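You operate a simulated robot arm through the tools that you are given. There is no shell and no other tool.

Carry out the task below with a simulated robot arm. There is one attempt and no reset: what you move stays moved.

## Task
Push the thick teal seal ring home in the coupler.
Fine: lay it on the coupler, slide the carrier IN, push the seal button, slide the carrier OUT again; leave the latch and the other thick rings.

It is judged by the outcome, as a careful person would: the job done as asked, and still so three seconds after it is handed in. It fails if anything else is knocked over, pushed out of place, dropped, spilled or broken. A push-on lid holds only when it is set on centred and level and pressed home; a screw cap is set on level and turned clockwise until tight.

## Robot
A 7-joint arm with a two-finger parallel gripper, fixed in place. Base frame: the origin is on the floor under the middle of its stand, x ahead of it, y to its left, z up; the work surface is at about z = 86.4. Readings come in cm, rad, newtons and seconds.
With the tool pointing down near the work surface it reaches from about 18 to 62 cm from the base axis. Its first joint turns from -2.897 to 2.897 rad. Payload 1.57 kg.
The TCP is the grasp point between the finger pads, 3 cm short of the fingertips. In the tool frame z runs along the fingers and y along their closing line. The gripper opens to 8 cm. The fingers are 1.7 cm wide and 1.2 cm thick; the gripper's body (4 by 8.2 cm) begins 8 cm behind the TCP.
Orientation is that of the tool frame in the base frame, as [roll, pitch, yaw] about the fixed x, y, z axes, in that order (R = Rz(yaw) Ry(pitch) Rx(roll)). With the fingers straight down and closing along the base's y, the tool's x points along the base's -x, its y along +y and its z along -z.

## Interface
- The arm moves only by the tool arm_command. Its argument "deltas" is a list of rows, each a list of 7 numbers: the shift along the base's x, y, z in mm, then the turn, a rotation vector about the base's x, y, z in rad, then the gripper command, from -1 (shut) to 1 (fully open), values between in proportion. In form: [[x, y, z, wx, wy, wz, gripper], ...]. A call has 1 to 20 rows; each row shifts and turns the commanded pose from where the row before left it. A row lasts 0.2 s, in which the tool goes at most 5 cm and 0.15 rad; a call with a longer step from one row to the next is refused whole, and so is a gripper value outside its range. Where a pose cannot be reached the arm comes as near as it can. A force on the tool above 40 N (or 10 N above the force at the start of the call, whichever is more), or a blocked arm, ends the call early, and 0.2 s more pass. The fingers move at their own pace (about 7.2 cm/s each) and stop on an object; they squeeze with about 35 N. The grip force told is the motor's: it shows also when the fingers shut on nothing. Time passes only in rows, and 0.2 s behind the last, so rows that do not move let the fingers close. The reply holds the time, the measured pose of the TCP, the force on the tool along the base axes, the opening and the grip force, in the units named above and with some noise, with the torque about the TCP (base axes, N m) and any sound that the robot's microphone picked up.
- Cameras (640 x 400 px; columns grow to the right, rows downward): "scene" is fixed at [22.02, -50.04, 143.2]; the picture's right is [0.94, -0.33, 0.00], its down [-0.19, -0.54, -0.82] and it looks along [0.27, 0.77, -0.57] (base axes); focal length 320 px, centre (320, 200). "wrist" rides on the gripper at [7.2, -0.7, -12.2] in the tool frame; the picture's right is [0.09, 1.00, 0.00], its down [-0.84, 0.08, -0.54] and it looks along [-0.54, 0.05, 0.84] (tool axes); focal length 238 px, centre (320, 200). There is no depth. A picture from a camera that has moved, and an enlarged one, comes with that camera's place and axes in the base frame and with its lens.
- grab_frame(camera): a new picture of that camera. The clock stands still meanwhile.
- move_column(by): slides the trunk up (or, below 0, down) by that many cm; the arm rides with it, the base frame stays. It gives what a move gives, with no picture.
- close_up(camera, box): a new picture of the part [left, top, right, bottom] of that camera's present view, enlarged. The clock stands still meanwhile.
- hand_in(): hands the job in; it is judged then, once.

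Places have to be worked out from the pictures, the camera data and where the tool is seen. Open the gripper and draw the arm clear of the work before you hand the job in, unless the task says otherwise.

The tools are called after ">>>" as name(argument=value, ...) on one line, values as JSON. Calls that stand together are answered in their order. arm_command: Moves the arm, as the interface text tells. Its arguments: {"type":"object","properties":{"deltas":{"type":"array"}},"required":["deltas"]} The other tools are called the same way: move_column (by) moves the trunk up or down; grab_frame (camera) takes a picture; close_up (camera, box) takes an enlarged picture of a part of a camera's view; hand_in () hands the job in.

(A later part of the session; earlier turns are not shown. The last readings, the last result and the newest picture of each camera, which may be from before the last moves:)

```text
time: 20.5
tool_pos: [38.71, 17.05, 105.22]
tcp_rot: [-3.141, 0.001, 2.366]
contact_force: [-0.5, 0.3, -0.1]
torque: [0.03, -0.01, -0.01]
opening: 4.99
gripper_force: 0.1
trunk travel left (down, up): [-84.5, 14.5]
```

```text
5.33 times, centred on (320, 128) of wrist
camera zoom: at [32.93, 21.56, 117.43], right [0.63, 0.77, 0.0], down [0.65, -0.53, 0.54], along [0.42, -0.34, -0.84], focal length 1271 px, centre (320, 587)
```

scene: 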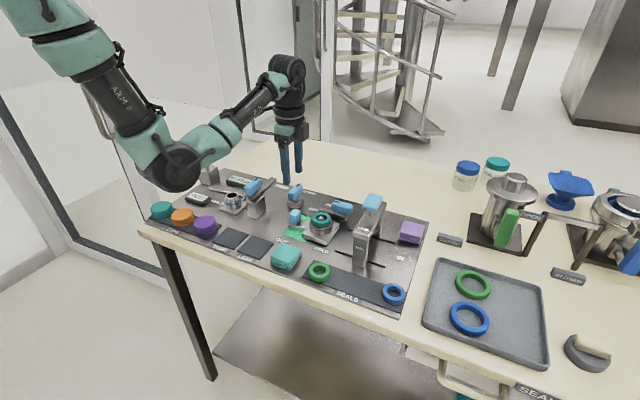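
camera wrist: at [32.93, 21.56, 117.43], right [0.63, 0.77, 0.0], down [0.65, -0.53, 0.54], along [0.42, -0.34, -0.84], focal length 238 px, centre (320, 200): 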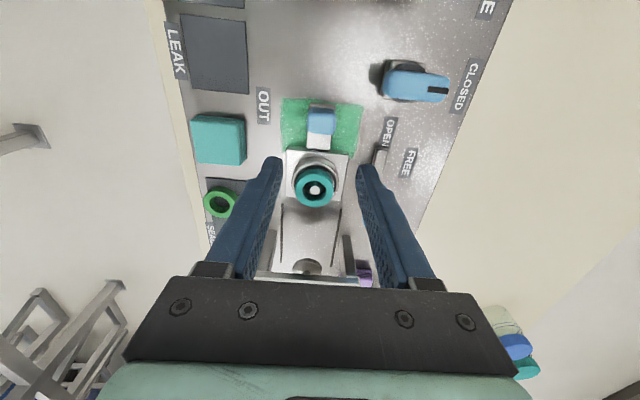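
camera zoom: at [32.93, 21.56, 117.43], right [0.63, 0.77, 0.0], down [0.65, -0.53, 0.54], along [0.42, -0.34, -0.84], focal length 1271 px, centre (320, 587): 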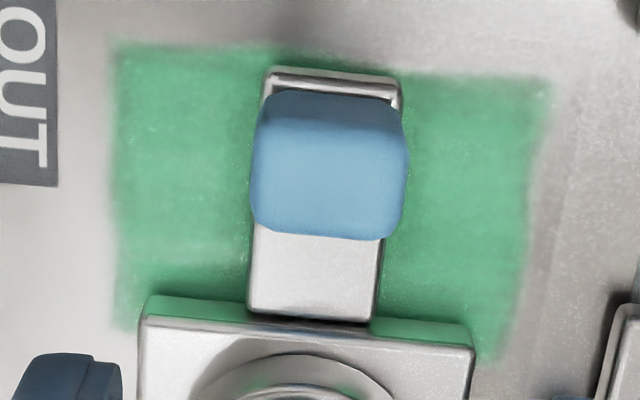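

The handle is about 3.2 cm wide, offset roughly (0.2, 2.2) mm from the tool axis. I'll correct for that and descend with the fingers straddling it.

>>> arm_command(deltas=[[0.2, 2.2, -30, 0, 0, 0, 0.25], [0, 0, -40, 0, 0, 0, 0.25], [0, 0, -30, 0, 0, 0, 0.25], [0, 0, 0, 0, 0, 0, 0.25], [0, 0, 0, 0, 0, 0, 0.25]])

>>> close_up(camera="wrist", box=[220, 80, 420, 205])

>>> close_up(camera="scene", box=[260, 160, 350, 250])

```text
time: 21.7
tool_pos: [38.76, 17.38, 95.15]
tcp_rot: [3.139, 0.001, 2.363]
contact_force: [-1.1, -0.4, 0.2]
torque: [-0.02, 0.0, 0.03]
opening: 5.01
gripper_force: 0.0
trunk travel left (down, up): [-84.5, 14.5]
```

```text
3.20 times, centred on (320, 142) of wrist
camera zoom: at [33.09, 21.93, 107.33], right [0.63, 0.77, 0.0], down [0.65, -0.53, 0.54], along [0.42, -0.34, -0.84], focal length 763 px, centre (320, 384)
```

zoom: 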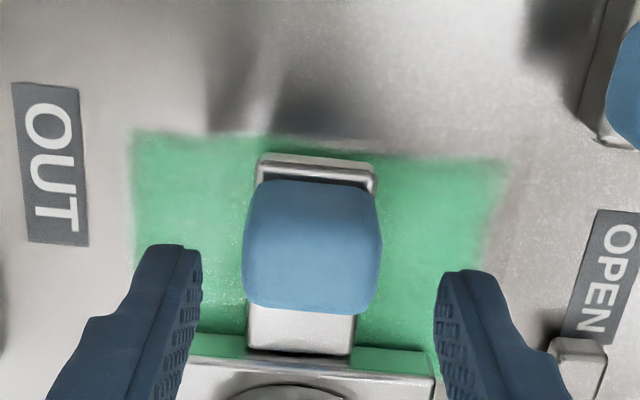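

```text
4.44 times, centred on (305, 205) of scene
camera zoom: at [22.02, -50.04, 143.2], right [0.94, -0.33, 0.0], down [-0.19, -0.54, -0.82], along [0.27, 0.77, -0.57], focal length 1423 px, centre (387, 178)
```

zoom: 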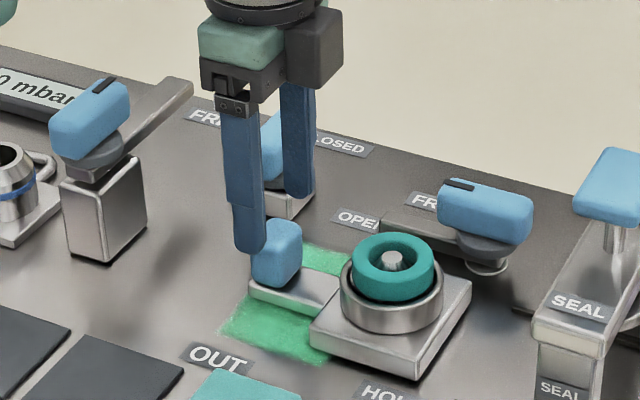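

The handle now appears about 1.5 mm left and 1.5 mm back of the tool axis. I'll trim by -2 mm in x and descend to gripping height.

>>> arm_command(deltas=[[-2.0, -0.2, -10, 0, 0, 0, 0.25], [0, 0, -12, 0, 0, 0, 0.25], [0, 0, -8, 0, 0, 0, 0.25], [0, 0, 0, 0, 0, 0, 0.25], [0, 0, 0, 0, 0, 0, 0.25]])

>>> close_up(camera="wrist", box=[220, 80, 420, 205])

>>> close_up(camera="scene", box=[260, 160, 350, 250])

```text
time: 22.9
tool_pos: [38.57, 17.35, 92.1]
tcp_rot: [-3.14, -0.002, 2.366]
contact_force: [-0.3, -0.8, -0.4]
torque: [-0.01, -0.04, -0.01]
opening: 5.01
gripper_force: 0.0
trunk travel left (down, up): [-84.5, 14.5]
```

```text
3.20 times, centred on (320, 142) of wrist
camera zoom: at [32.84, 21.87, 104.34], right [0.63, 0.77, 0.0], down [0.65, -0.53, 0.54], along [0.42, -0.34, -0.84], focal length 763 px, centre (320, 384)
```

zoom: 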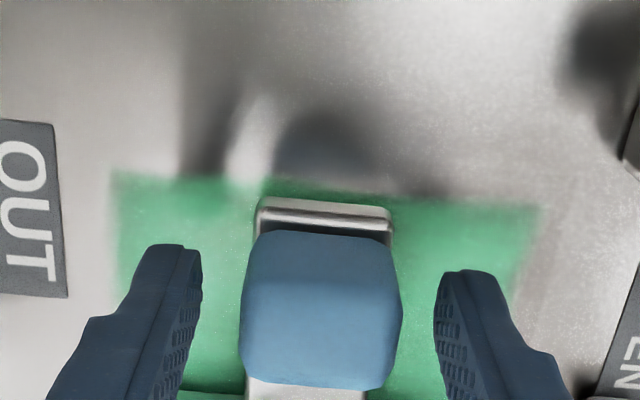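

```text
4.44 times, centred on (305, 205) of scene
camera zoom: at [22.02, -50.04, 143.2], right [0.94, -0.33, 0.0], down [-0.19, -0.54, -0.82], along [0.27, 0.77, -0.57], focal length 1423 px, centre (387, 178)
```

zoom: 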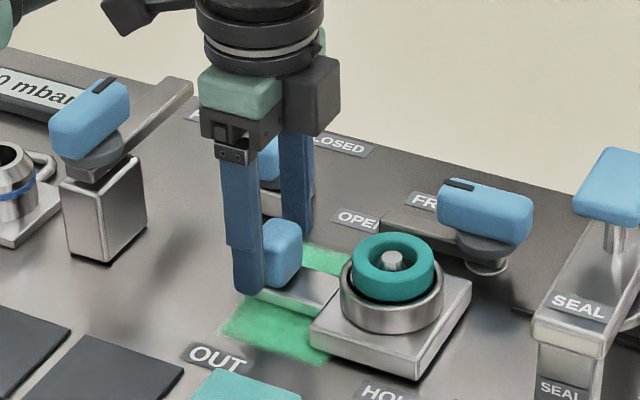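

The handle is centred between the fingers but appears about 4 mm further along the slide axis. I'll shift (+2.8, -2.8) mm and check again.

>>> arm_command(deltas=[[2.8, -2.8, 0, 0, 0, 0, 0.25], [0, 0, 0, 0, 0, 0, 0.25], [0, 0, 0, 0, 0, 0, 0.25]])

>>> close_up(camera="wrist", box=[240, 100, 400, 200])

>>> close_up(camera="scene", box=[280, 185, 330, 235])

```text
time: 23.7
tool_pos: [38.89, 17.02, 92.11]
tcp_rot: [-3.141, -0.001, 2.365]
contact_force: [-0.3, 0.2, -0.4]
torque: [-0.02, -0.03, 0.02]
opening: 5.01
gripper_force: 0.0
trunk travel left (down, up): [-84.5, 14.5]
```

```text
4.00 times, centred on (320, 150) of wrist
camera zoom: at [33.17, 21.55, 104.35], right [0.63, 0.77, 0.0], down [0.65, -0.53, 0.54], along [0.42, -0.34, -0.84], focal length 953 px, centre (320, 400)
```

zoom: 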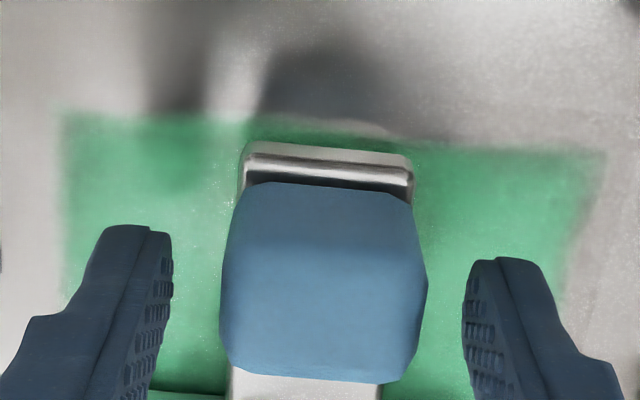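

```text
8.00 times, centred on (305, 210) of scene
camera zoom: at [22.02, -50.04, 143.2], right [0.94, -0.33, 0.0], down [-0.19, -0.54, -0.82], along [0.27, 0.77, -0.57], focal length 2561 px, centre (440, 120)
```

zoom: 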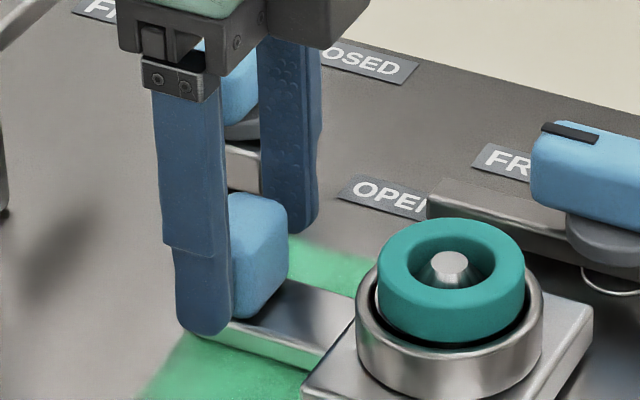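

The fingers are aligned on the handle. Closing the grip now.

>>> arm_command(deltas=[[0, 0, 0, 0, 0, 0, -0.2], [0, 0, 0, 0, 0, 0, -1], [0, 0, 0, 0, 0, 0, -1], [0, 0, 0, 0, 0, 0, -1]])

>>> close_up(camera="wrist", box=[240, 100, 400, 200])

```text
time: 24.7
tool_pos: [38.78, 16.82, 92.22]
tcp_rot: [3.141, 0.001, 2.364]
contact_force: [-0.4, 0.8, -0.4]
torque: [-0.08, 0.02, -0.38]
opening: 3.19
gripper_force: 40.6
trunk travel left (down, up): [-84.5, 14.5]
```

```text
4.00 times, centred on (320, 150) of wrist
camera zoom: at [33.17, 21.56, 104.36], right [0.63, 0.77, 0.0], down [0.65, -0.53, 0.54], along [0.42, -0.34, -0.84], focal length 953 px, centre (320, 400)
```

zoom: 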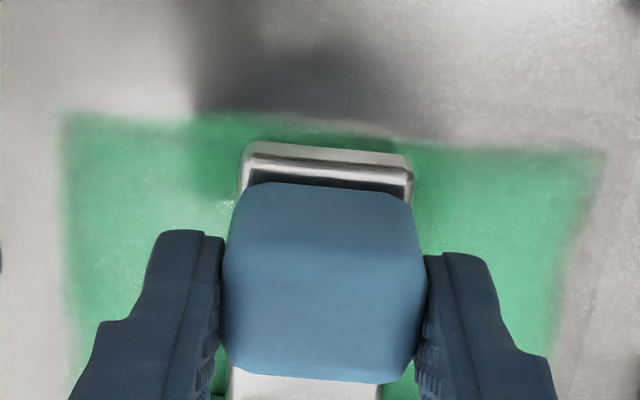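

The handle is gripped at 3.19 cm. I'll start sliding IN with a short test of 2 cm and check the forces.

>>> arm_command(deltas=[[2.0, -2.0, 0, 0, 0, 0, -1], [4.0, -4.0, 0, 0, 0, 0, -1], [5.0, -5.0, 0, 0, 0, 0, -1], [3.0, -3.0, 0, 0, 0, 0, -1], [0, 0, 0, 0, 0, 0, -1]])

>>> close_up(camera="scene", box=[270, 180, 390, 270])

```text
time: 25.9
tool_pos: [40.34, 15.53, 92.15]
tcp_rot: [3.14, 0.001, 2.365]
contact_force: [3.3, 3.9, -1.8]
torque: [0.22, 0.15, -0.48]
opening: 3.19
gripper_force: 40.3
trunk travel left (down, up): [-84.5, 14.5]
```

```text
4.44 times, centred on (330, 225) of scene
camera zoom: at [22.02, -50.04, 143.2], right [0.94, -0.33, 0.0], down [-0.19, -0.54, -0.82], along [0.27, 0.77, -0.57], focal length 1423 px, centre (276, 89)
```

zoom: 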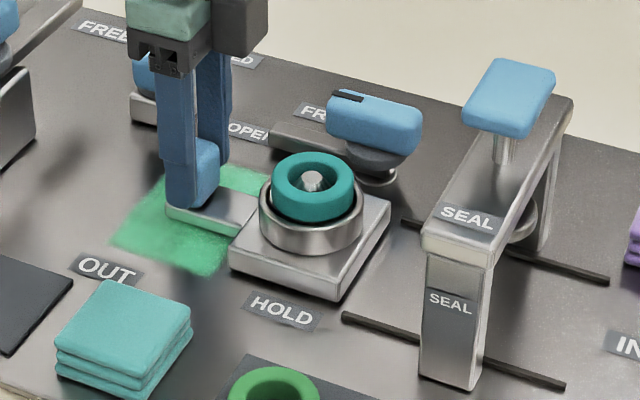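

The carrier slides with about 5 N of side load toward +e2, so the rail is slightly less steep than -45°. I'll correct the direction and continue.

>>> arm_command(deltas=[[3.6, -2.7, 0, 0, 0, 0, -1], [5.8, -5.6, 0, 0, 0, 0, -1], [5.8, -5.6, 0, 0, 0, 0, -1], [5.8, -5.6, 0, 0, 0, 0, -1], [3.6, -3.5, 0, 0, 0, 0, -1], [0, 0, 0, 0, 0, 0, -1]])

>>> close_up(camera="scene", box=[270, 180, 390, 270])

```text
time: 27.3
tool_pos: [42.69, 13.17, 92.2]
tcp_rot: [-3.14, 0.002, 2.366]
contact_force: [-2.4, -2.8, 1.1]
torque: [-0.22, 0.15, -0.33]
opening: 3.18
gripper_force: 40.6
trunk travel left (down, up): [-84.5, 14.5]
```

```text
4.44 times, centred on (330, 225) of scene
camera zoom: at [22.02, -50.04, 143.2], right [0.94, -0.33, 0.0], down [-0.19, -0.54, -0.82], along [0.27, 0.77, -0.57], focal length 1423 px, centre (276, 89)
```

zoom: 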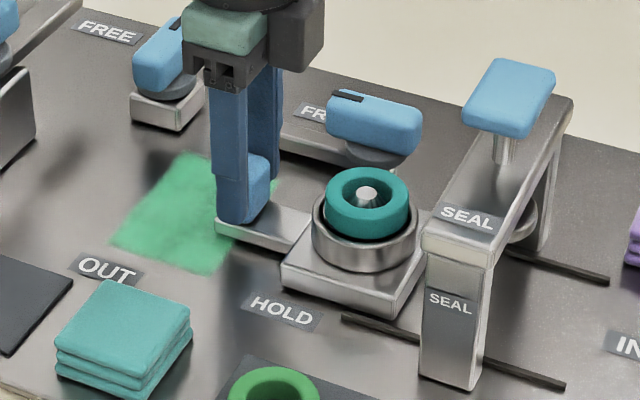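

Now there's a small opposite side load of -3.7 N, so I'll trim back slightly and keep going along the rail another 4 cm.

>>> arm_command(deltas=[[3.2, -3.9, 0, 0, 0, 0, -1], [5.7, -5.6, 0, 0, 0, 0, -1], [5.7, -5.6, 0, 0, 0, 0, -1], [5.7, -5.6, 0, 0, 0, 0, -1], [5.0, -5.0, 0, 0, 0, 0, -1], [2.8, -2.8, 0, 0, 0, 0, -1], [0, 0, 0, 0, 0, 0, -1]])

>>> close_up(camera="scene", box=[270, 160, 410, 270])

>>> grab_frame(camera="wrist")

```text
time: 28.9
tool_pos: [45.5, 10.26, 92.18]
tcp_rot: [-3.138, -0.001, 2.364]
contact_force: [-2.1, -2.0, -11.8]
torque: [-0.18, -0.28, -0.6]
opening: 3.18
gripper_force: 40.7
trunk travel left (down, up): [-84.5, 14.5]
```

```text
3.64 times, centred on (340, 215) of scene
camera zoom: at [22.02, -50.04, 143.2], right [0.94, -0.33, 0.0], down [-0.19, -0.54, -0.82], along [0.27, 0.77, -0.57], focal length 1164 px, centre (247, 146)
```

zoom: 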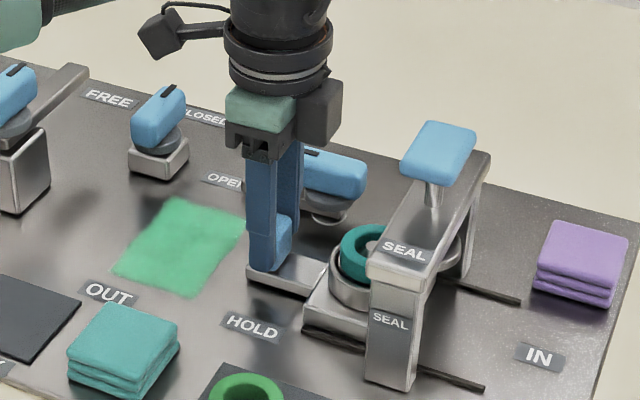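

```text
taken
camera wrist: at [39.79, 14.97, 104.37], right [0.63, 0.77, 0.0], down [0.65, -0.53, 0.54], along [0.42, -0.34, -0.84], focal length 238 px, centre (320, 200)
```

wrist: 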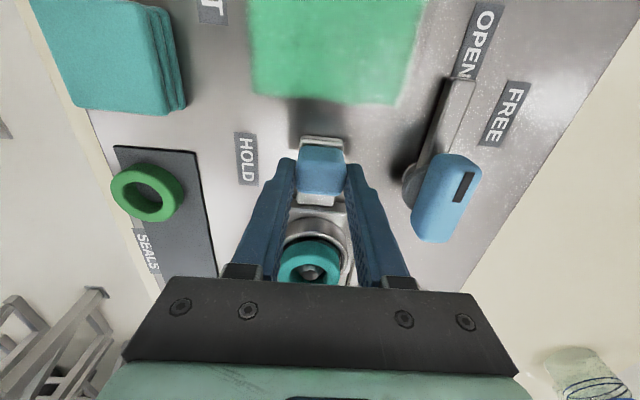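

There's an 11.8 N downward pull on the tool, so my commanded height has drifted up slightly. I'll zoom in on the ring before continuing, to check it's still centred.

>>> close_up(camera="wrist", box=[260, 190, 380, 290])

>>> close_up(camera="scene", box=[325, 200, 395, 265])

```text
4.00 times, centred on (320, 240) of wrist
camera zoom: at [39.79, 14.97, 104.37], right [0.63, 0.77, 0.0], down [0.65, -0.53, 0.54], along [0.42, -0.34, -0.84], focal length 953 px, centre (320, 40)
```

zoom: 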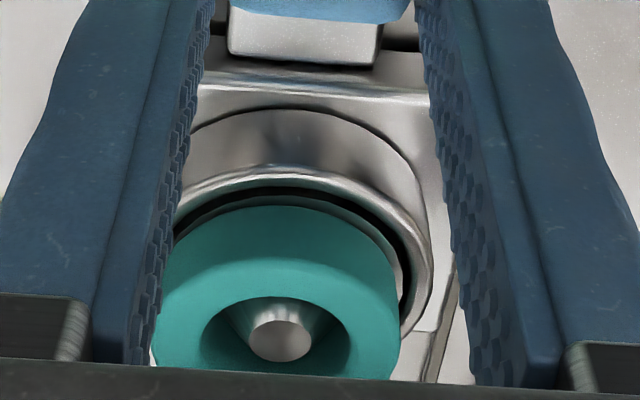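

```text
6.15 times, centred on (360, 232) of scene
camera zoom: at [22.02, -50.04, 143.2], right [0.94, -0.33, 0.0], down [-0.19, -0.54, -0.82], along [0.27, 0.77, -0.57], focal length 1970 px, centre (74, 0)
```

zoom: 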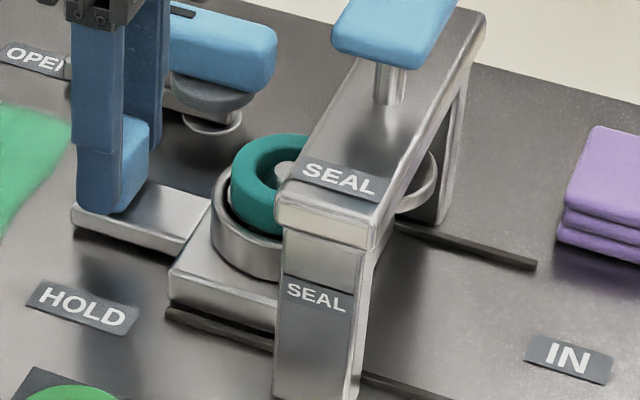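

The ring is still centred on the cone. I'll continue the last stretch, lowering the command about 2 mm to relieve the vertical load.

>>> arm_command(deltas=[[2.5, -2.7, -1.0, 0, 0, 0, -1], [4.2, -4.3, -1.0, 0, 0, 0, -1], [4.2, -4.2, 0, 0, 0, 0, -1], [3.5, -3.5, 0, 0, 0, 0, -1], [2.0, -2.0, 0, 0, 0, 0, -1], [0, 0, 0, 0, 0, 0, -1]])

>>> close_up(camera="scene", box=[270, 160, 410, 270])

```text
time: 30.3
tool_pos: [47.16, 8.78, 92.14]
tcp_rot: [3.139, 0.0, 2.363]
contact_force: [-3.9, -2.7, 6.9]
torque: [0.26, 1.07, -0.57]
opening: 3.14
gripper_force: 40.0
trunk travel left (down, up): [-84.5, 14.5]
```

```text
3.64 times, centred on (340, 215) of scene
camera zoom: at [22.02, -50.04, 143.2], right [0.94, -0.33, 0.0], down [-0.19, -0.54, -0.82], along [0.27, 0.77, -0.57], focal length 1164 px, centre (247, 146)
```

zoom: 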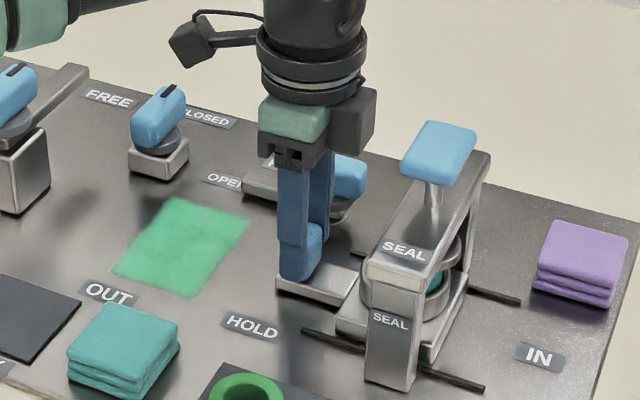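

11.7 cm travelled so far, with no end stop yet. I'll raise 0.7 mm to relieve the vertical load and creep toward the end stop in small steps.

>>> arm_command(deltas=[[1.4, -1.4, 0.7, 0, 0, 0, -1], [2.1, -2.1, 0, 0, 0, 0, -1], [2.1, -2.1, 0, 0, 0, 0, -1], [1.4, -1.4, 0, 0, 0, 0, -1], [0, 0, 0, 0, 0, 0, -1]])

>>> close_up(camera="scene", box=[310, 170, 400, 260])

>>> grab_frame(camera="wrist")

```text
time: 31.5
tool_pos: [47.84, 8.01, 92.17]
tcp_rot: [3.138, 0.001, 2.366]
contact_force: [-2.1, -4.9, 4.9]
torque: [0.1, 0.23, -0.45]
opening: 3.18
gripper_force: 40.7
trunk travel left (down, up): [-84.5, 14.5]
```

```text
4.44 times, centred on (355, 215) of scene
camera zoom: at [22.02, -50.04, 143.2], right [0.94, -0.33, 0.0], down [-0.19, -0.54, -0.82], along [0.27, 0.77, -0.57], focal length 1423 px, centre (164, 133)
```

zoom: 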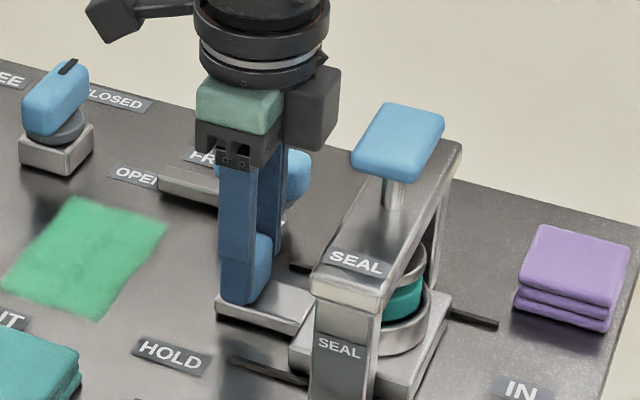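

```text
taken
camera wrist: at [42.13, 12.58, 104.35], right [0.63, 0.77, 0.0], down [0.65, -0.53, 0.54], along [0.42, -0.34, -0.84], focal length 238 px, centre (320, 200)
```

wrist: 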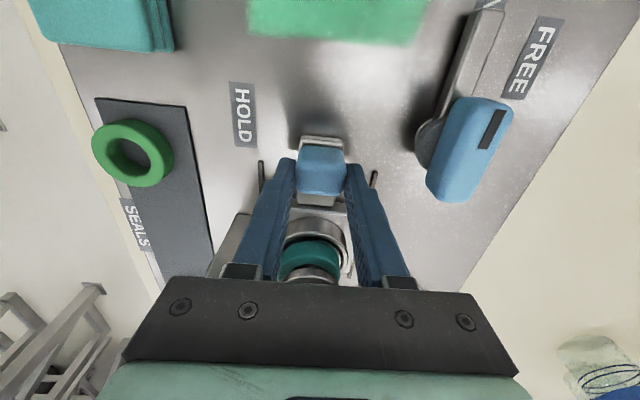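

About 12.6 cm travelled and the ring is almost under the press foot. I'll keep creeping until the end stop shows as force along the rail.

>>> arm_command(deltas=[[1.4, -1.3, 0, 0, 0, 0, -1], [1.4, -1.3, 0, 0, 0, 0, -1], [1.4, -1.3, 0, 0, 0, 0, -1], [0, 0, 0, 0, 0, 0, -1]])

>>> close_up(camera="scene", box=[325, 190, 395, 260])

>>> close_up(camera="wrist", box=[260, 190, 380, 290])

```text
time: 32.5
tool_pos: [48.12, 7.78, 92.24]
tcp_rot: [3.141, -0.003, 2.366]
contact_force: [-10.1, 6.3, 9.7]
torque: [-0.5, -0.14, -0.58]
opening: 3.16
gripper_force: 40.7
trunk travel left (down, up): [-84.5, 14.5]
```

```text
5.71 times, centred on (360, 225) of scene
camera zoom: at [22.02, -50.04, 143.2], right [0.94, -0.33, 0.0], down [-0.19, -0.54, -0.82], along [0.27, 0.77, -0.57], focal length 1829 px, centre (91, 57)
```

zoom: 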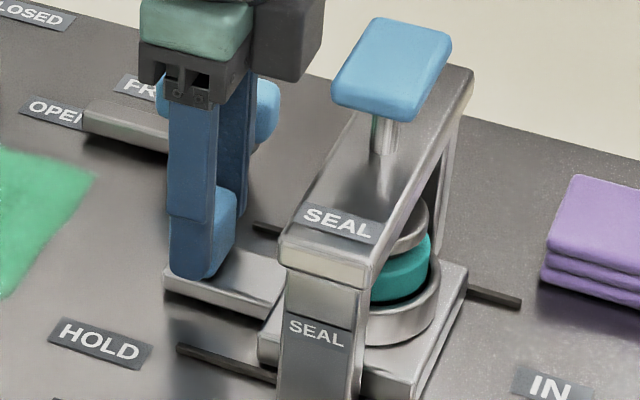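

```text
4.00 times, centred on (320, 240) of wrist
camera zoom: at [42.36, 12.33, 104.37], right [0.63, 0.78, 0.0], down [0.65, -0.53, 0.54], along [0.42, -0.34, -0.84], focal length 953 px, centre (320, 40)
```

zoom: 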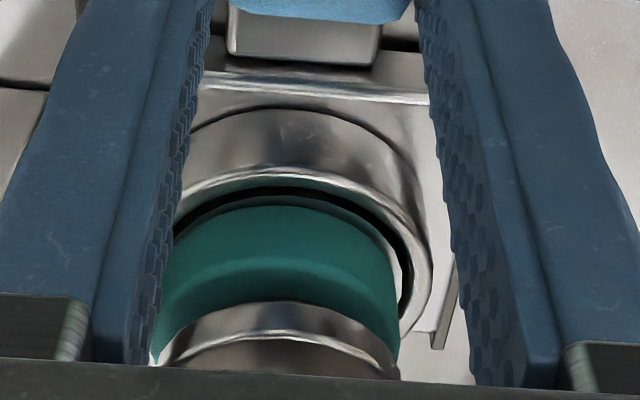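

Travel is 13.0 cm with about 12 N now opposing motion along the rail. I'll nudge 1.4 mm more to confirm it's the hard end stop.

>>> arm_command(deltas=[[1.0, -1.0, 0, 0, 0, 0, -1], [0, 0, 0, 0, 0, 0, -1]])

```text
time: 33.1
tool_pos: [48.09, 7.69, 92.08]
tcp_rot: [3.141, -0.002, 2.368]
contact_force: [-16.0, 13.9, 13.1]
torque: [-0.01, 0.21, -0.58]
opening: 3.16
gripper_force: 40.4
trunk travel left (down, up): [-84.5, 14.5]
```

The position didn't change and the force rose to 21 N, so that's the hard stop and the carrier is fully IN. I'll relax the push, then open the fingers partway.

>>> arm_command(deltas=[[-1.5, 1.5, 1.0, 0, 0, 0, -1], [0, 0, 0, 0, 0, 0, -1], [0, 0, 0, 0, 0, 0, 0], [0, 0, 0, 0, 0, 0, 0.25], [0, 0, 0, 0, 0, 0, 0.25]])

>>> close_up(camera="wrist", box=[220, 80, 420, 205])

>>> grab_frame(camera="scene")

```text
time: 34.3
tool_pos: [48.33, 7.57, 92.12]
tcp_rot: [-3.142, 0.0, 2.365]
contact_force: [-0.4, -0.4, 0.5]
torque: [0.02, 0.01, 0.01]
opening: 4.99
gripper_force: 0.0
trunk travel left (down, up): [-84.5, 14.5]
```

```text
3.20 times, centred on (320, 142) of wrist
camera zoom: at [42.53, 12.26, 104.35], right [0.63, 0.77, 0.0], down [0.65, -0.53, 0.54], along [0.42, -0.34, -0.84], focal length 763 px, centre (320, 384)
```

zoom: 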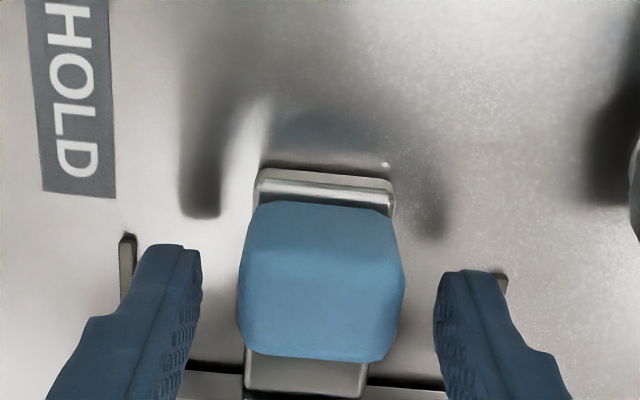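

```text
taken
```

scene: 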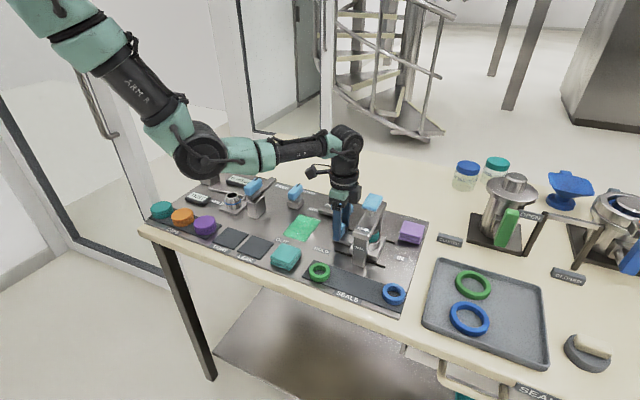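

The handle is released with the forces at zero. I'll rise clear, close the fingers, and move above the seal button at about (53.2, 2.6).

>>> arm_command(deltas=[[0, 0, 20, 0, 0, 0, 0.25], [0, 0, 45, 0, 0, 0, 0.25], [0, 0, 45, 0, 0, 0, 0.25], [0, 0, 45, 0, 0, 0, 0.25], [0, 0, 45, 0, 0, 0, -1], [16.5, -16.5, 0, 0, 0, 0, -1], [16.5, -16.5, 0, 0, 0, 0, -1], [16.5, -16.5, 0, 0, 0, 0, -1], [0, 0, 0, 0, 0, 0, -1], [0, 0, 0, 0, 0, 0, -1]])

>>> grab_frame(camera="wrist")

>>> close_up(camera="scene", box=[300, 140, 440, 270])

```text
time: 36.5
tool_pos: [54.13, 3.4, 110.9]
tcp_rot: [3.098, 0.071, 2.355]
contact_force: [0.1, 0.3, -0.5]
torque: [-0.03, 0.02, 0.01]
opening: 0.0
gripper_force: 21.1
out of reach, approached as far as the arm can: row 5, 6
trunk travel left (down, up): [-84.5, 14.5]
```

```text
taken
camera wrist: at [47.61, 8.27, 122.6], right [0.64, 0.77, 0.04], down [0.6, -0.52, 0.6], along [0.48, -0.36, -0.8], focal length 238 px, centre (320, 200)
```

wrist: 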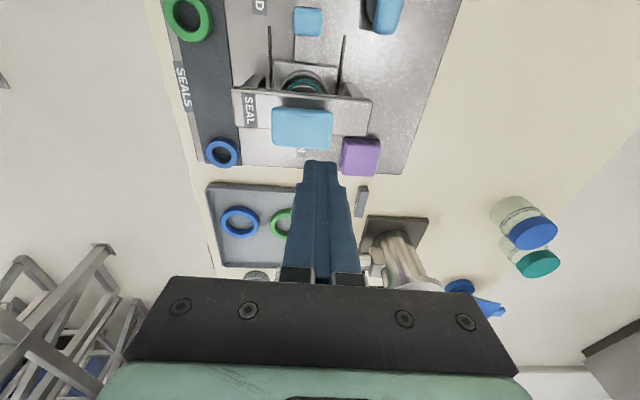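

```text
3.08 times, centred on (370, 205) of scene
camera zoom: at [22.02, -50.04, 143.2], right [0.94, -0.33, 0.0], down [-0.19, -0.54, -0.82], along [0.27, 0.77, -0.57], focal length 985 px, centre (166, 185)
```

zoom: 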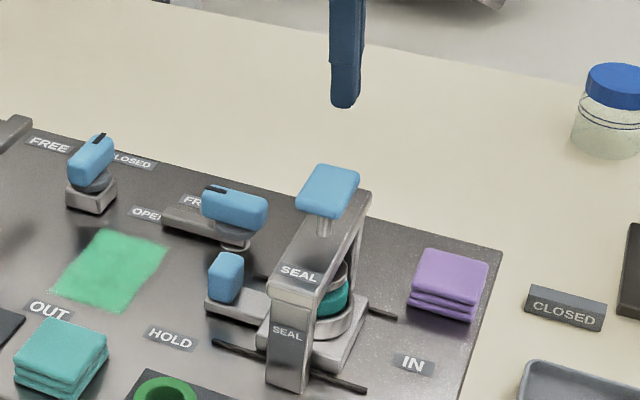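

Two rows were reported as out of reach and the tool is slightly tilted. I'll hold for a moment to see whether it settles.

>>> arm_command(deltas=[[0, 0, 0, 0, 0, 0, -1], [0, 0, 0, 0, 0, 0, -1], [0, 0, 0, 0, 0, 0, -1]])

>>> grab_frame(camera="scene")

```text
time: 37.3
tool_pos: [54.17, 3.41, 111.0]
tcp_rot: [3.097, 0.072, 2.357]
contact_force: [0.2, 0.3, 0.3]
torque: [0.02, 0.02, -0.02]
opening: 0.0
gripper_force: 21.4
trunk travel left (down, up): [-84.5, 14.5]
```

```text
taken
```

scene: 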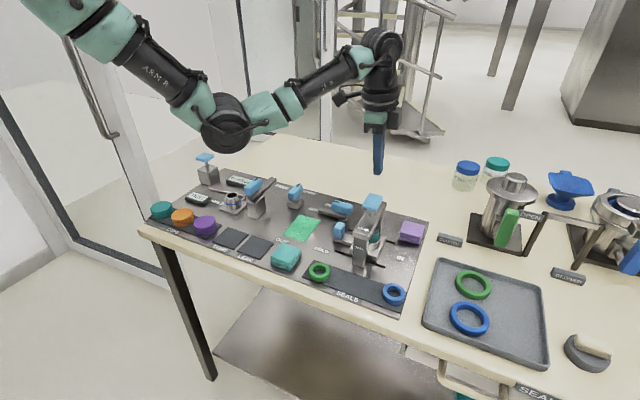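

The command settled at a tilted pose, with the tool axis about 0.085 rad off vertical. I'll undo the tilt while dropping to z≈107 and shifting over the button.

>>> arm_command(deltas=[[-3, -3, -15, 0.007, 0.028, 0.003, -1], [-3.5, -3, -15, 0.006, 0.027, 0.003, -1], [-3.2, -2.1, -10, 0.006, 0.027, 0.002, -1], [0, 0, 0, 0, 0, 0, -1], [0, 0, 0, 0, 0, 0, -1]])

>>> grab_frame(camera="wrist")

>>> close_up(camera="scene", box=[320, 150, 420, 250])

```text
time: 38.5
tool_pos: [53.21, 2.63, 107.08]
tcp_rot: [-3.139, -0.002, 2.366]
contact_force: [0.9, 0.3, 0.3]
torque: [-0.01, -0.03, -0.01]
opening: 0.0
gripper_force: 21.5
trunk travel left (down, up): [-84.5, 14.5]
```

```text
taken
camera wrist: at [47.51, 7.24, 119.17], right [0.63, 0.78, 0.0], down [0.65, -0.53, 0.54], along [0.42, -0.34, -0.84], focal length 238 px, centre (320, 200)
```

wrist: 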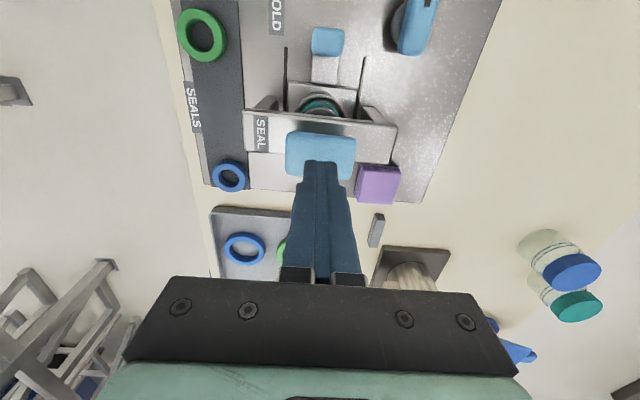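

```text
4.00 times, centred on (370, 200) of scene
camera zoom: at [22.02, -50.04, 143.2], right [0.94, -0.33, 0.0], down [-0.19, -0.54, -0.82], along [0.27, 0.77, -0.57], focal length 1281 px, centre (120, 200)
```

zoom: 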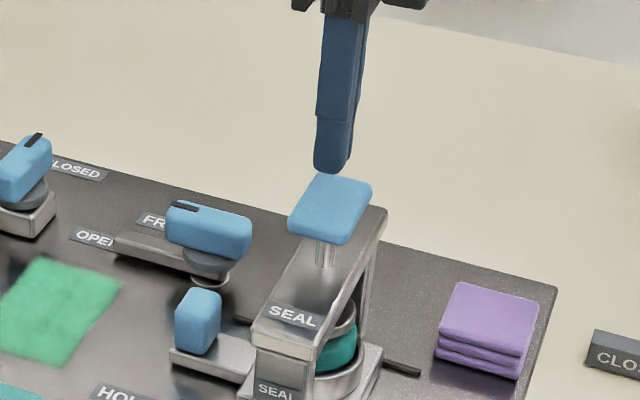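

The tool is vertical again and centred over the button. I'll descend toward the button top, expected at z≈100.5, and feel for contact.

>>> arm_command(deltas=[[0, 0, -15, 0, 0, 0, -1], [0, 0, -12, 0, 0, 0, -1], [0, 0, -4, 0, 0, 0, -1], [0, 0, -3, 0, 0, 0, -1], [0, 0, -3, 0, 0, 0, -1], [0, 0, 0, 0, 0, 0, -1]])

>>> close_up(camera="scene", box=[330, 170, 410, 250])

```text
time: 39.9
tool_pos: [53.24, 2.42, 103.15]
tcp_rot: [-3.14, 0.0, 2.363]
contact_force: [-0.4, -3.5, 3.5]
torque: [-0.06, 0.01, -0.03]
opening: 0.01
gripper_force: 21.6
trunk travel left (down, up): [-84.5, 14.5]
heard: click
```

```text
5.00 times, centred on (370, 210) of scene
camera zoom: at [22.02, -50.04, 143.2], right [0.94, -0.33, 0.0], down [-0.19, -0.54, -0.82], along [0.27, 0.77, -0.57], focal length 1601 px, centre (70, 150)
```

zoom: 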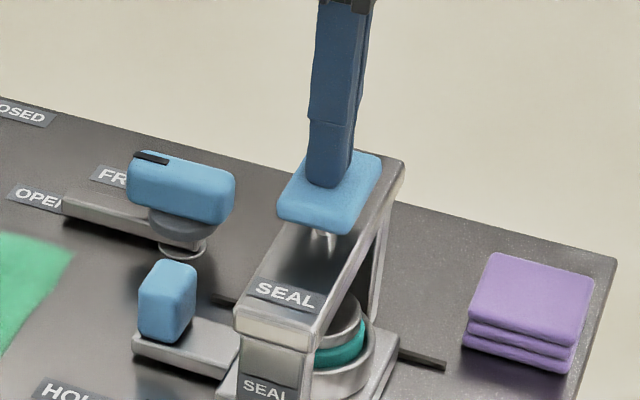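

I heard a click, and the foot has come down on the ring with only 3.5 N of force. I'll keep pressing in small steps until it clearly bottoms out.

>>> arm_command(deltas=[[0, 0, -3, 0, 0, 0, -1], [0, 0, -3, 0, 0, 0, -1], [0, 0, 0, 0, 0, 0, -1]])

>>> close_up(camera="scene", box=[330, 170, 410, 250])

```text
time: 40.7
tool_pos: [53.22, 2.57, 103.13]
tcp_rot: [3.136, 0.007, 2.365]
contact_force: [-2.7, -9.7, 33.0]
torque: [-0.18, 0.25, 0.19]
opening: 0.0
gripper_force: 21.7
trunk travel left (down, up): [-84.5, 14.5]
```

```text
5.00 times, centred on (370, 210) of scene
camera zoom: at [22.02, -50.04, 143.2], right [0.94, -0.33, 0.0], down [-0.19, -0.54, -0.82], along [0.27, 0.77, -0.57], focal length 1601 px, centre (70, 150)
```

zoom: 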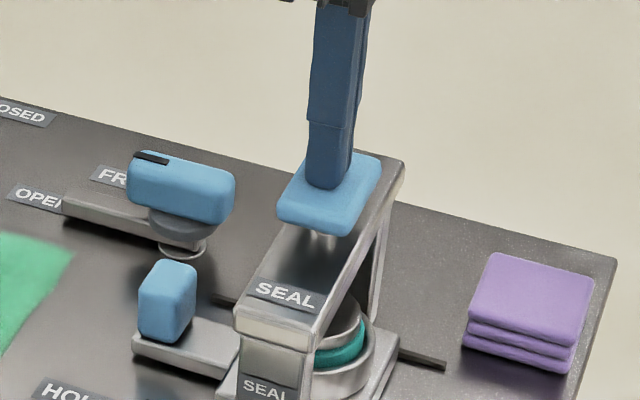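

The button is bottomed: 33 N with no further travel. I'll zoom in on the ring under the foot while it's pressed, then lift off.

>>> close_up(camera="scene", box=[350, 215, 385, 250])

>>> arm_command(deltas=[[0, 0, 5, 0, 0, 0, -1], [0, 0, 8, 0, 0, 0, -1], [0, 0, 15, 0, 0, 0, -1], [0, 0, 18, 0, 0, 0, -1], [0, 0, 0, 0, 0, 0, -1], [0, 0, 0, 0, 0, 0, -1]])

>>> close_up(camera="scene", box=[330, 170, 410, 250])

>>> close_up(camera="scene", box=[350, 215, 385, 250])

```text
11.43 times, centred on (368, 232) of scene
camera zoom: at [22.02, -50.04, 143.2], right [0.94, -0.33, 0.0], down [-0.19, -0.54, -0.82], along [0.27, 0.77, -0.57], focal length 3659 px, centre (-223, -171)
```

zoom: 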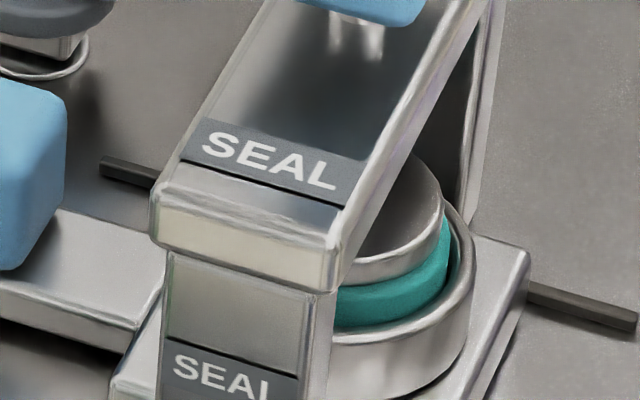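

```text
time: 42.1
tool_pos: [53.29, 2.59, 107.21]
tcp_rot: [-3.139, 0.001, 2.364]
contact_force: [0.5, 0.1, 0.0]
torque: [0.02, 0.0, 0.01]
opening: 0.0
gripper_force: 21.5
trunk travel left (down, up): [-84.5, 14.5]
```

```text
5.00 times, centred on (370, 210) of scene
camera zoom: at [22.02, -50.04, 143.2], right [0.94, -0.33, 0.0], down [-0.19, -0.54, -0.82], along [0.27, 0.77, -0.57], focal length 1601 px, centre (70, 150)
```

zoom: 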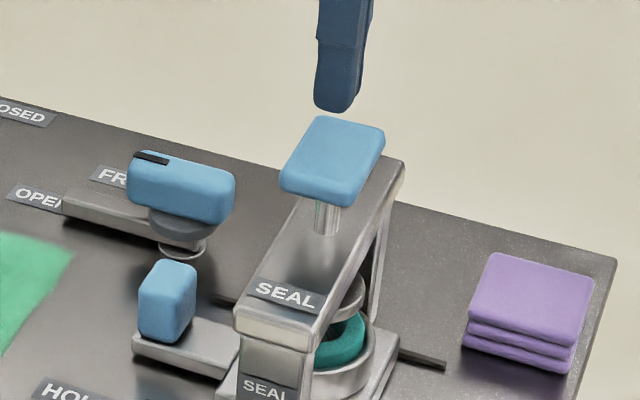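

```text
11.43 times, centred on (368, 232) of scene
camera zoom: at [22.02, -50.04, 143.2], right [0.94, -0.33, 0.0], down [-0.19, -0.54, -0.82], along [0.27, 0.77, -0.57], focal length 3659 px, centre (-223, -171)
```

zoom: 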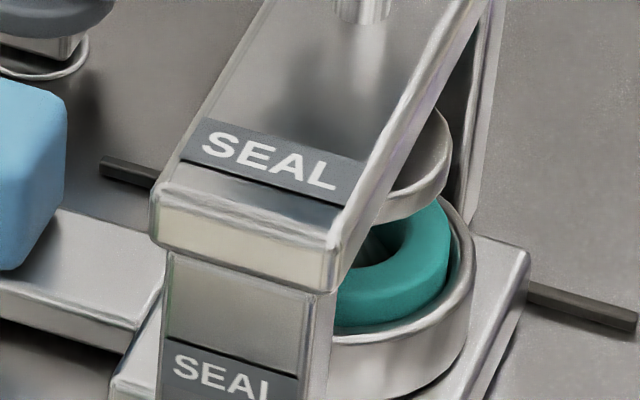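

The button sprang back and the ring stayed lower in the cup. Now I'll go back above the handle at (48.3, 7.6) to pull the carrier OUT, opening the fingers on the way.

>>> arm_command(deltas=[[-16.5, 16.5, 0, 0, 0, 0, -1], [-16.5, 16.5, 0, 0, 0, 0, -1], [-16.5, 16.5, 0, 0, 0, 0, -1], [0, 0, 0, 0, 0, 0, 0.25], [0, 0, 0, 0, 0, 0, 0.25], [0, 0, 0, 0, 0, 0, 0.25]])

>>> grab_frame(camera="wrist")

```text
time: 43.5
tool_pos: [48.32, 7.54, 107.3]
tcp_rot: [-3.139, 0.0, 2.364]
contact_force: [0.1, -0.9, -0.8]
torque: [0.03, 0.01, -0.03]
opening: 5.02
gripper_force: 0.0
trunk travel left (down, up): [-84.5, 14.5]
```

```text
taken
camera wrist: at [42.64, 12.21, 119.46], right [0.63, 0.78, 0.0], down [0.65, -0.53, 0.54], along [0.42, -0.34, -0.84], focal length 238 px, centre (320, 200)
```

wrist: 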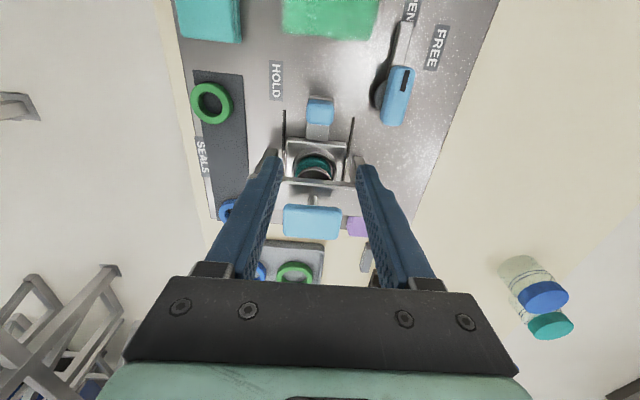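

The handle lies directly below the tool. I'll descend to just above it and check alignment.

>>> arm_command(deltas=[[0, 0, -40, 0, 0, 0, 0.25], [0, 0, -40, 0, 0, 0, 0.25], [0, 0, -40, 0, 0, 0, 0.25], [0, 0, 0, 0, 0, 0, 0.25], [0, 0, 0, 0, 0, 0, 0.25]])

>>> close_up(camera="wrist", box=[220, 80, 420, 205])

>>> close_up(camera="scene", box=[310, 170, 400, 260])

```text
time: 44.7
tool_pos: [48.41, 7.55, 95.52]
tcp_rot: [-3.14, -0.001, 2.365]
contact_force: [-0.1, -0.6, -0.1]
torque: [-0.01, 0.03, 0.0]
opening: 4.99
gripper_force: 0.0
trunk travel left (down, up): [-84.5, 14.5]
```

```text
3.20 times, centred on (320, 142) of wrist
camera zoom: at [42.6, 12.15, 107.66], right [0.63, 0.78, 0.0], down [0.65, -0.53, 0.54], along [0.42, -0.34, -0.84], focal length 763 px, centre (320, 384)
```

zoom: 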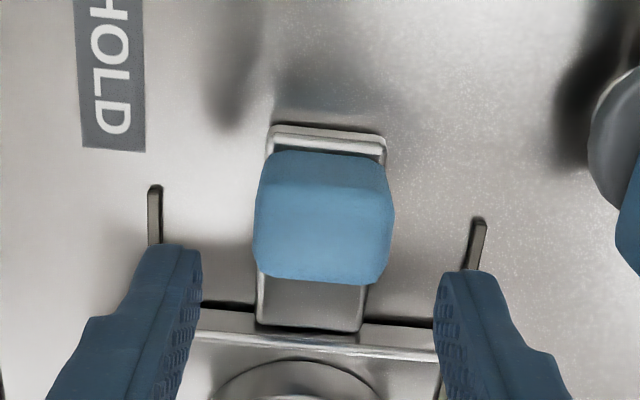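

```text
4.44 times, centred on (355, 215) of scene
camera zoom: at [22.02, -50.04, 143.2], right [0.94, -0.33, 0.0], down [-0.19, -0.54, -0.82], along [0.27, 0.77, -0.57], focal length 1423 px, centre (164, 133)
```

zoom: 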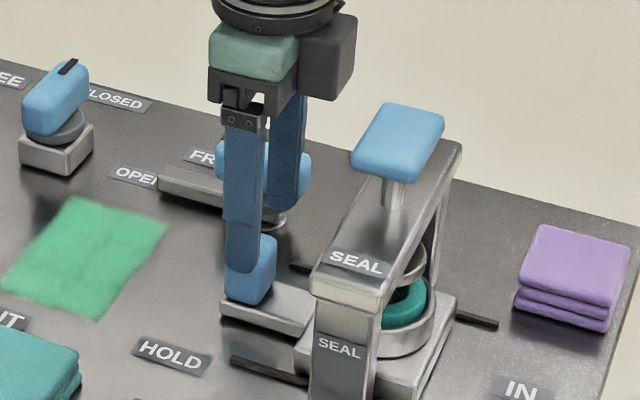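

The handle sits about 4.5 mm back along the rail and 1 mm to the +e2 side of the tool axis. I'll shift (-2.6, +4.0) mm and descend to gripping height.

>>> arm_command(deltas=[[-2.6, 4.0, 0, 0, 0, 0, 0.25], [0, 0, -17, 0, 0, 0, 0.25], [0, 0, -16, 0, 0, 0, 0.25], [0, 0, 0, 0, 0, 0, 0.25], [0, 0, 0, 0, 0, 0, 0.25]])

>>> close_up(camera="wrist", box=[240, 100, 400, 200])

>>> close_up(camera="scene", box=[310, 190, 370, 250])

```text
time: 45.9
tool_pos: [47.97, 7.99, 92.11]
tcp_rot: [-3.141, 0.001, 2.365]
contact_force: [0.2, 0.5, 0.2]
torque: [0.0, -0.01, -0.01]
opening: 5.0
gripper_force: 0.1
trunk travel left (down, up): [-84.5, 14.5]
```

```text
4.00 times, centred on (320, 150) of wrist
camera zoom: at [42.27, 12.62, 104.26], right [0.63, 0.78, 0.0], down [0.65, -0.53, 0.54], along [0.42, -0.34, -0.84], focal length 953 px, centre (320, 400)
```

zoom: 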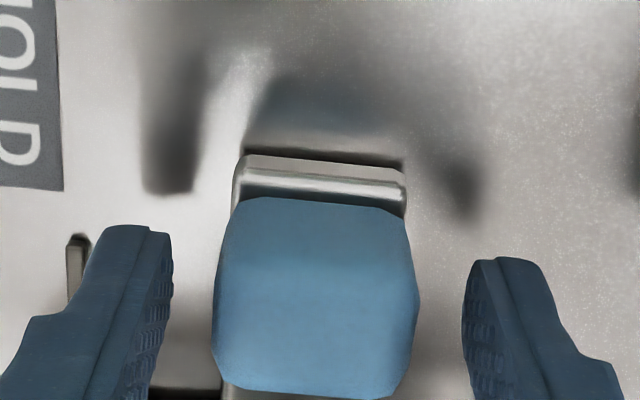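

```text
6.67 times, centred on (340, 220) of scene
camera zoom: at [22.02, -50.04, 143.2], right [0.94, -0.33, 0.0], down [-0.19, -0.54, -0.82], along [0.27, 0.77, -0.57], focal length 2134 px, centre (187, 67)
```

zoom: 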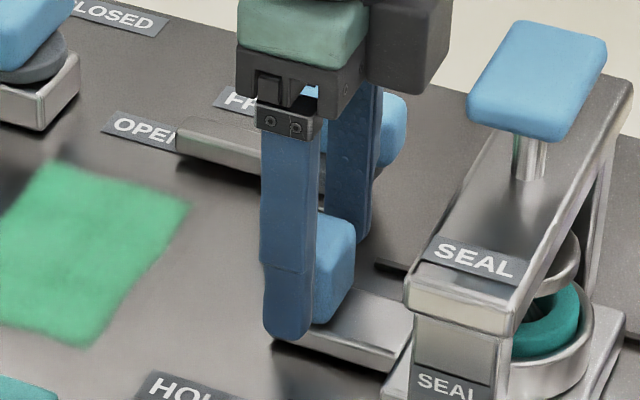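

Compared with the first grip view, the handle is about 2 mm forward and 1 mm left. I'll trim (+0.8, -2.2) mm and close on it.

>>> arm_command(deltas=[[0.8, -2.2, 0, 0, 0, 0, 0.25], [0, 0, 0, 0, 0, 0, 0.25], [0, 0, 0, 0, 0, 0, -0.2], [0, 0, 0, 0, 0, 0, -1], [0, 0, 0, 0, 0, 0, -1], [0, 0, 0, 0, 0, 0, -1]])

>>> close_up(camera="wrist", box=[240, 100, 400, 200])

```text
time: 47.3
tool_pos: [48.09, 7.81, 92.06]
tcp_rot: [-3.141, -0.001, 2.364]
contact_force: [0.1, 0.6, -0.7]
torque: [0.05, -0.15, -0.43]
opening: 3.18
gripper_force: 40.7
trunk travel left (down, up): [-84.5, 14.5]
```

```text
4.00 times, centred on (320, 150) of wrist
camera zoom: at [42.36, 12.39, 104.24], right [0.63, 0.77, 0.0], down [0.65, -0.53, 0.54], along [0.42, -0.34, -0.84], focal length 953 px, centre (320, 400)
```

zoom: 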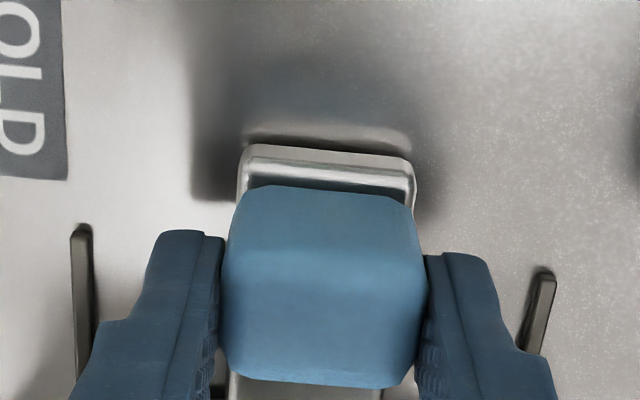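

The handle is gripped again. Now I'll slide OUT along the reverse path, in stages with force checks.

>>> arm_command(deltas=[[-2.0, 2.0, 0, 0, 0, 0, -1], [-4.3, 4.2, 0, 0, 0, 0, -1], [-5.7, 5.6, 0, 0, 0, 0, -1], [-5.7, 5.6, 0, 0, 0, 0, -1], [-3.6, 3.5, 0, 0, 0, 0, -1], [0, 0, 0, 0, 0, 0, -1]])

>>> close_up(camera="scene", box=[290, 170, 400, 260])

```text
time: 48.7
tool_pos: [46.05, 9.81, 92.04]
tcp_rot: [3.141, 0.001, 2.364]
contact_force: [-0.3, -0.4, 2.1]
torque: [0.08, 0.14, -0.85]
opening: 3.15
gripper_force: 40.9
trunk travel left (down, up): [-84.5, 14.5]
```

```text
4.44 times, centred on (345, 215) of scene
camera zoom: at [22.02, -50.04, 143.2], right [0.94, -0.33, 0.0], down [-0.19, -0.54, -0.82], along [0.27, 0.77, -0.57], focal length 1423 px, centre (209, 133)
```

zoom: 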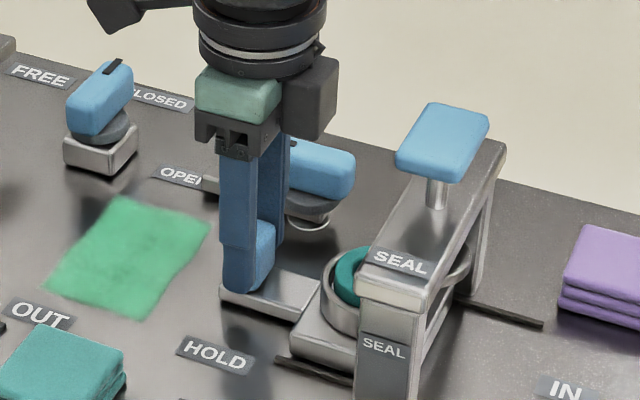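

The carrier is sliding out with negligible side load and the ring is riding low in the cup. I'll continue another 5 cm or so.

>>> arm_command(deltas=[[-3.6, 3.5, 0, 0, 0, 0, -1], [-5.7, 5.6, 0, 0, 0, 0, -1], [-5.7, 5.6, 0, 0, 0, 0, -1], [-5.7, 5.6, 0, 0, 0, 0, -1], [-5.7, 5.6, 0, 0, 0, 0, -1], [-5.7, 5.6, 0, 0, 0, 0, -1], [-3.6, 3.5, 0, 0, 0, 0, -1], [0, 0, 0, 0, 0, 0, -1]])

>>> close_up(camera="scene", box=[290, 170, 400, 260])

```text
time: 50.5
tool_pos: [42.56, 13.32, 91.91]
tcp_rot: [3.139, 0.004, 2.365]
contact_force: [0.8, 0.1, 16.9]
torque: [0.07, 0.52, -0.69]
opening: 3.2
gripper_force: 40.3
trunk travel left (down, up): [-84.5, 14.5]
```

```text
4.44 times, centred on (345, 215) of scene
camera zoom: at [22.02, -50.04, 143.2], right [0.94, -0.33, 0.0], down [-0.19, -0.54, -0.82], along [0.27, 0.77, -0.57], focal length 1423 px, centre (209, 133)
```

zoom: 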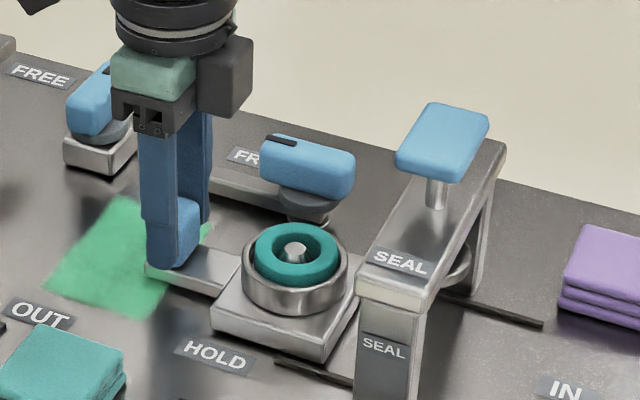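

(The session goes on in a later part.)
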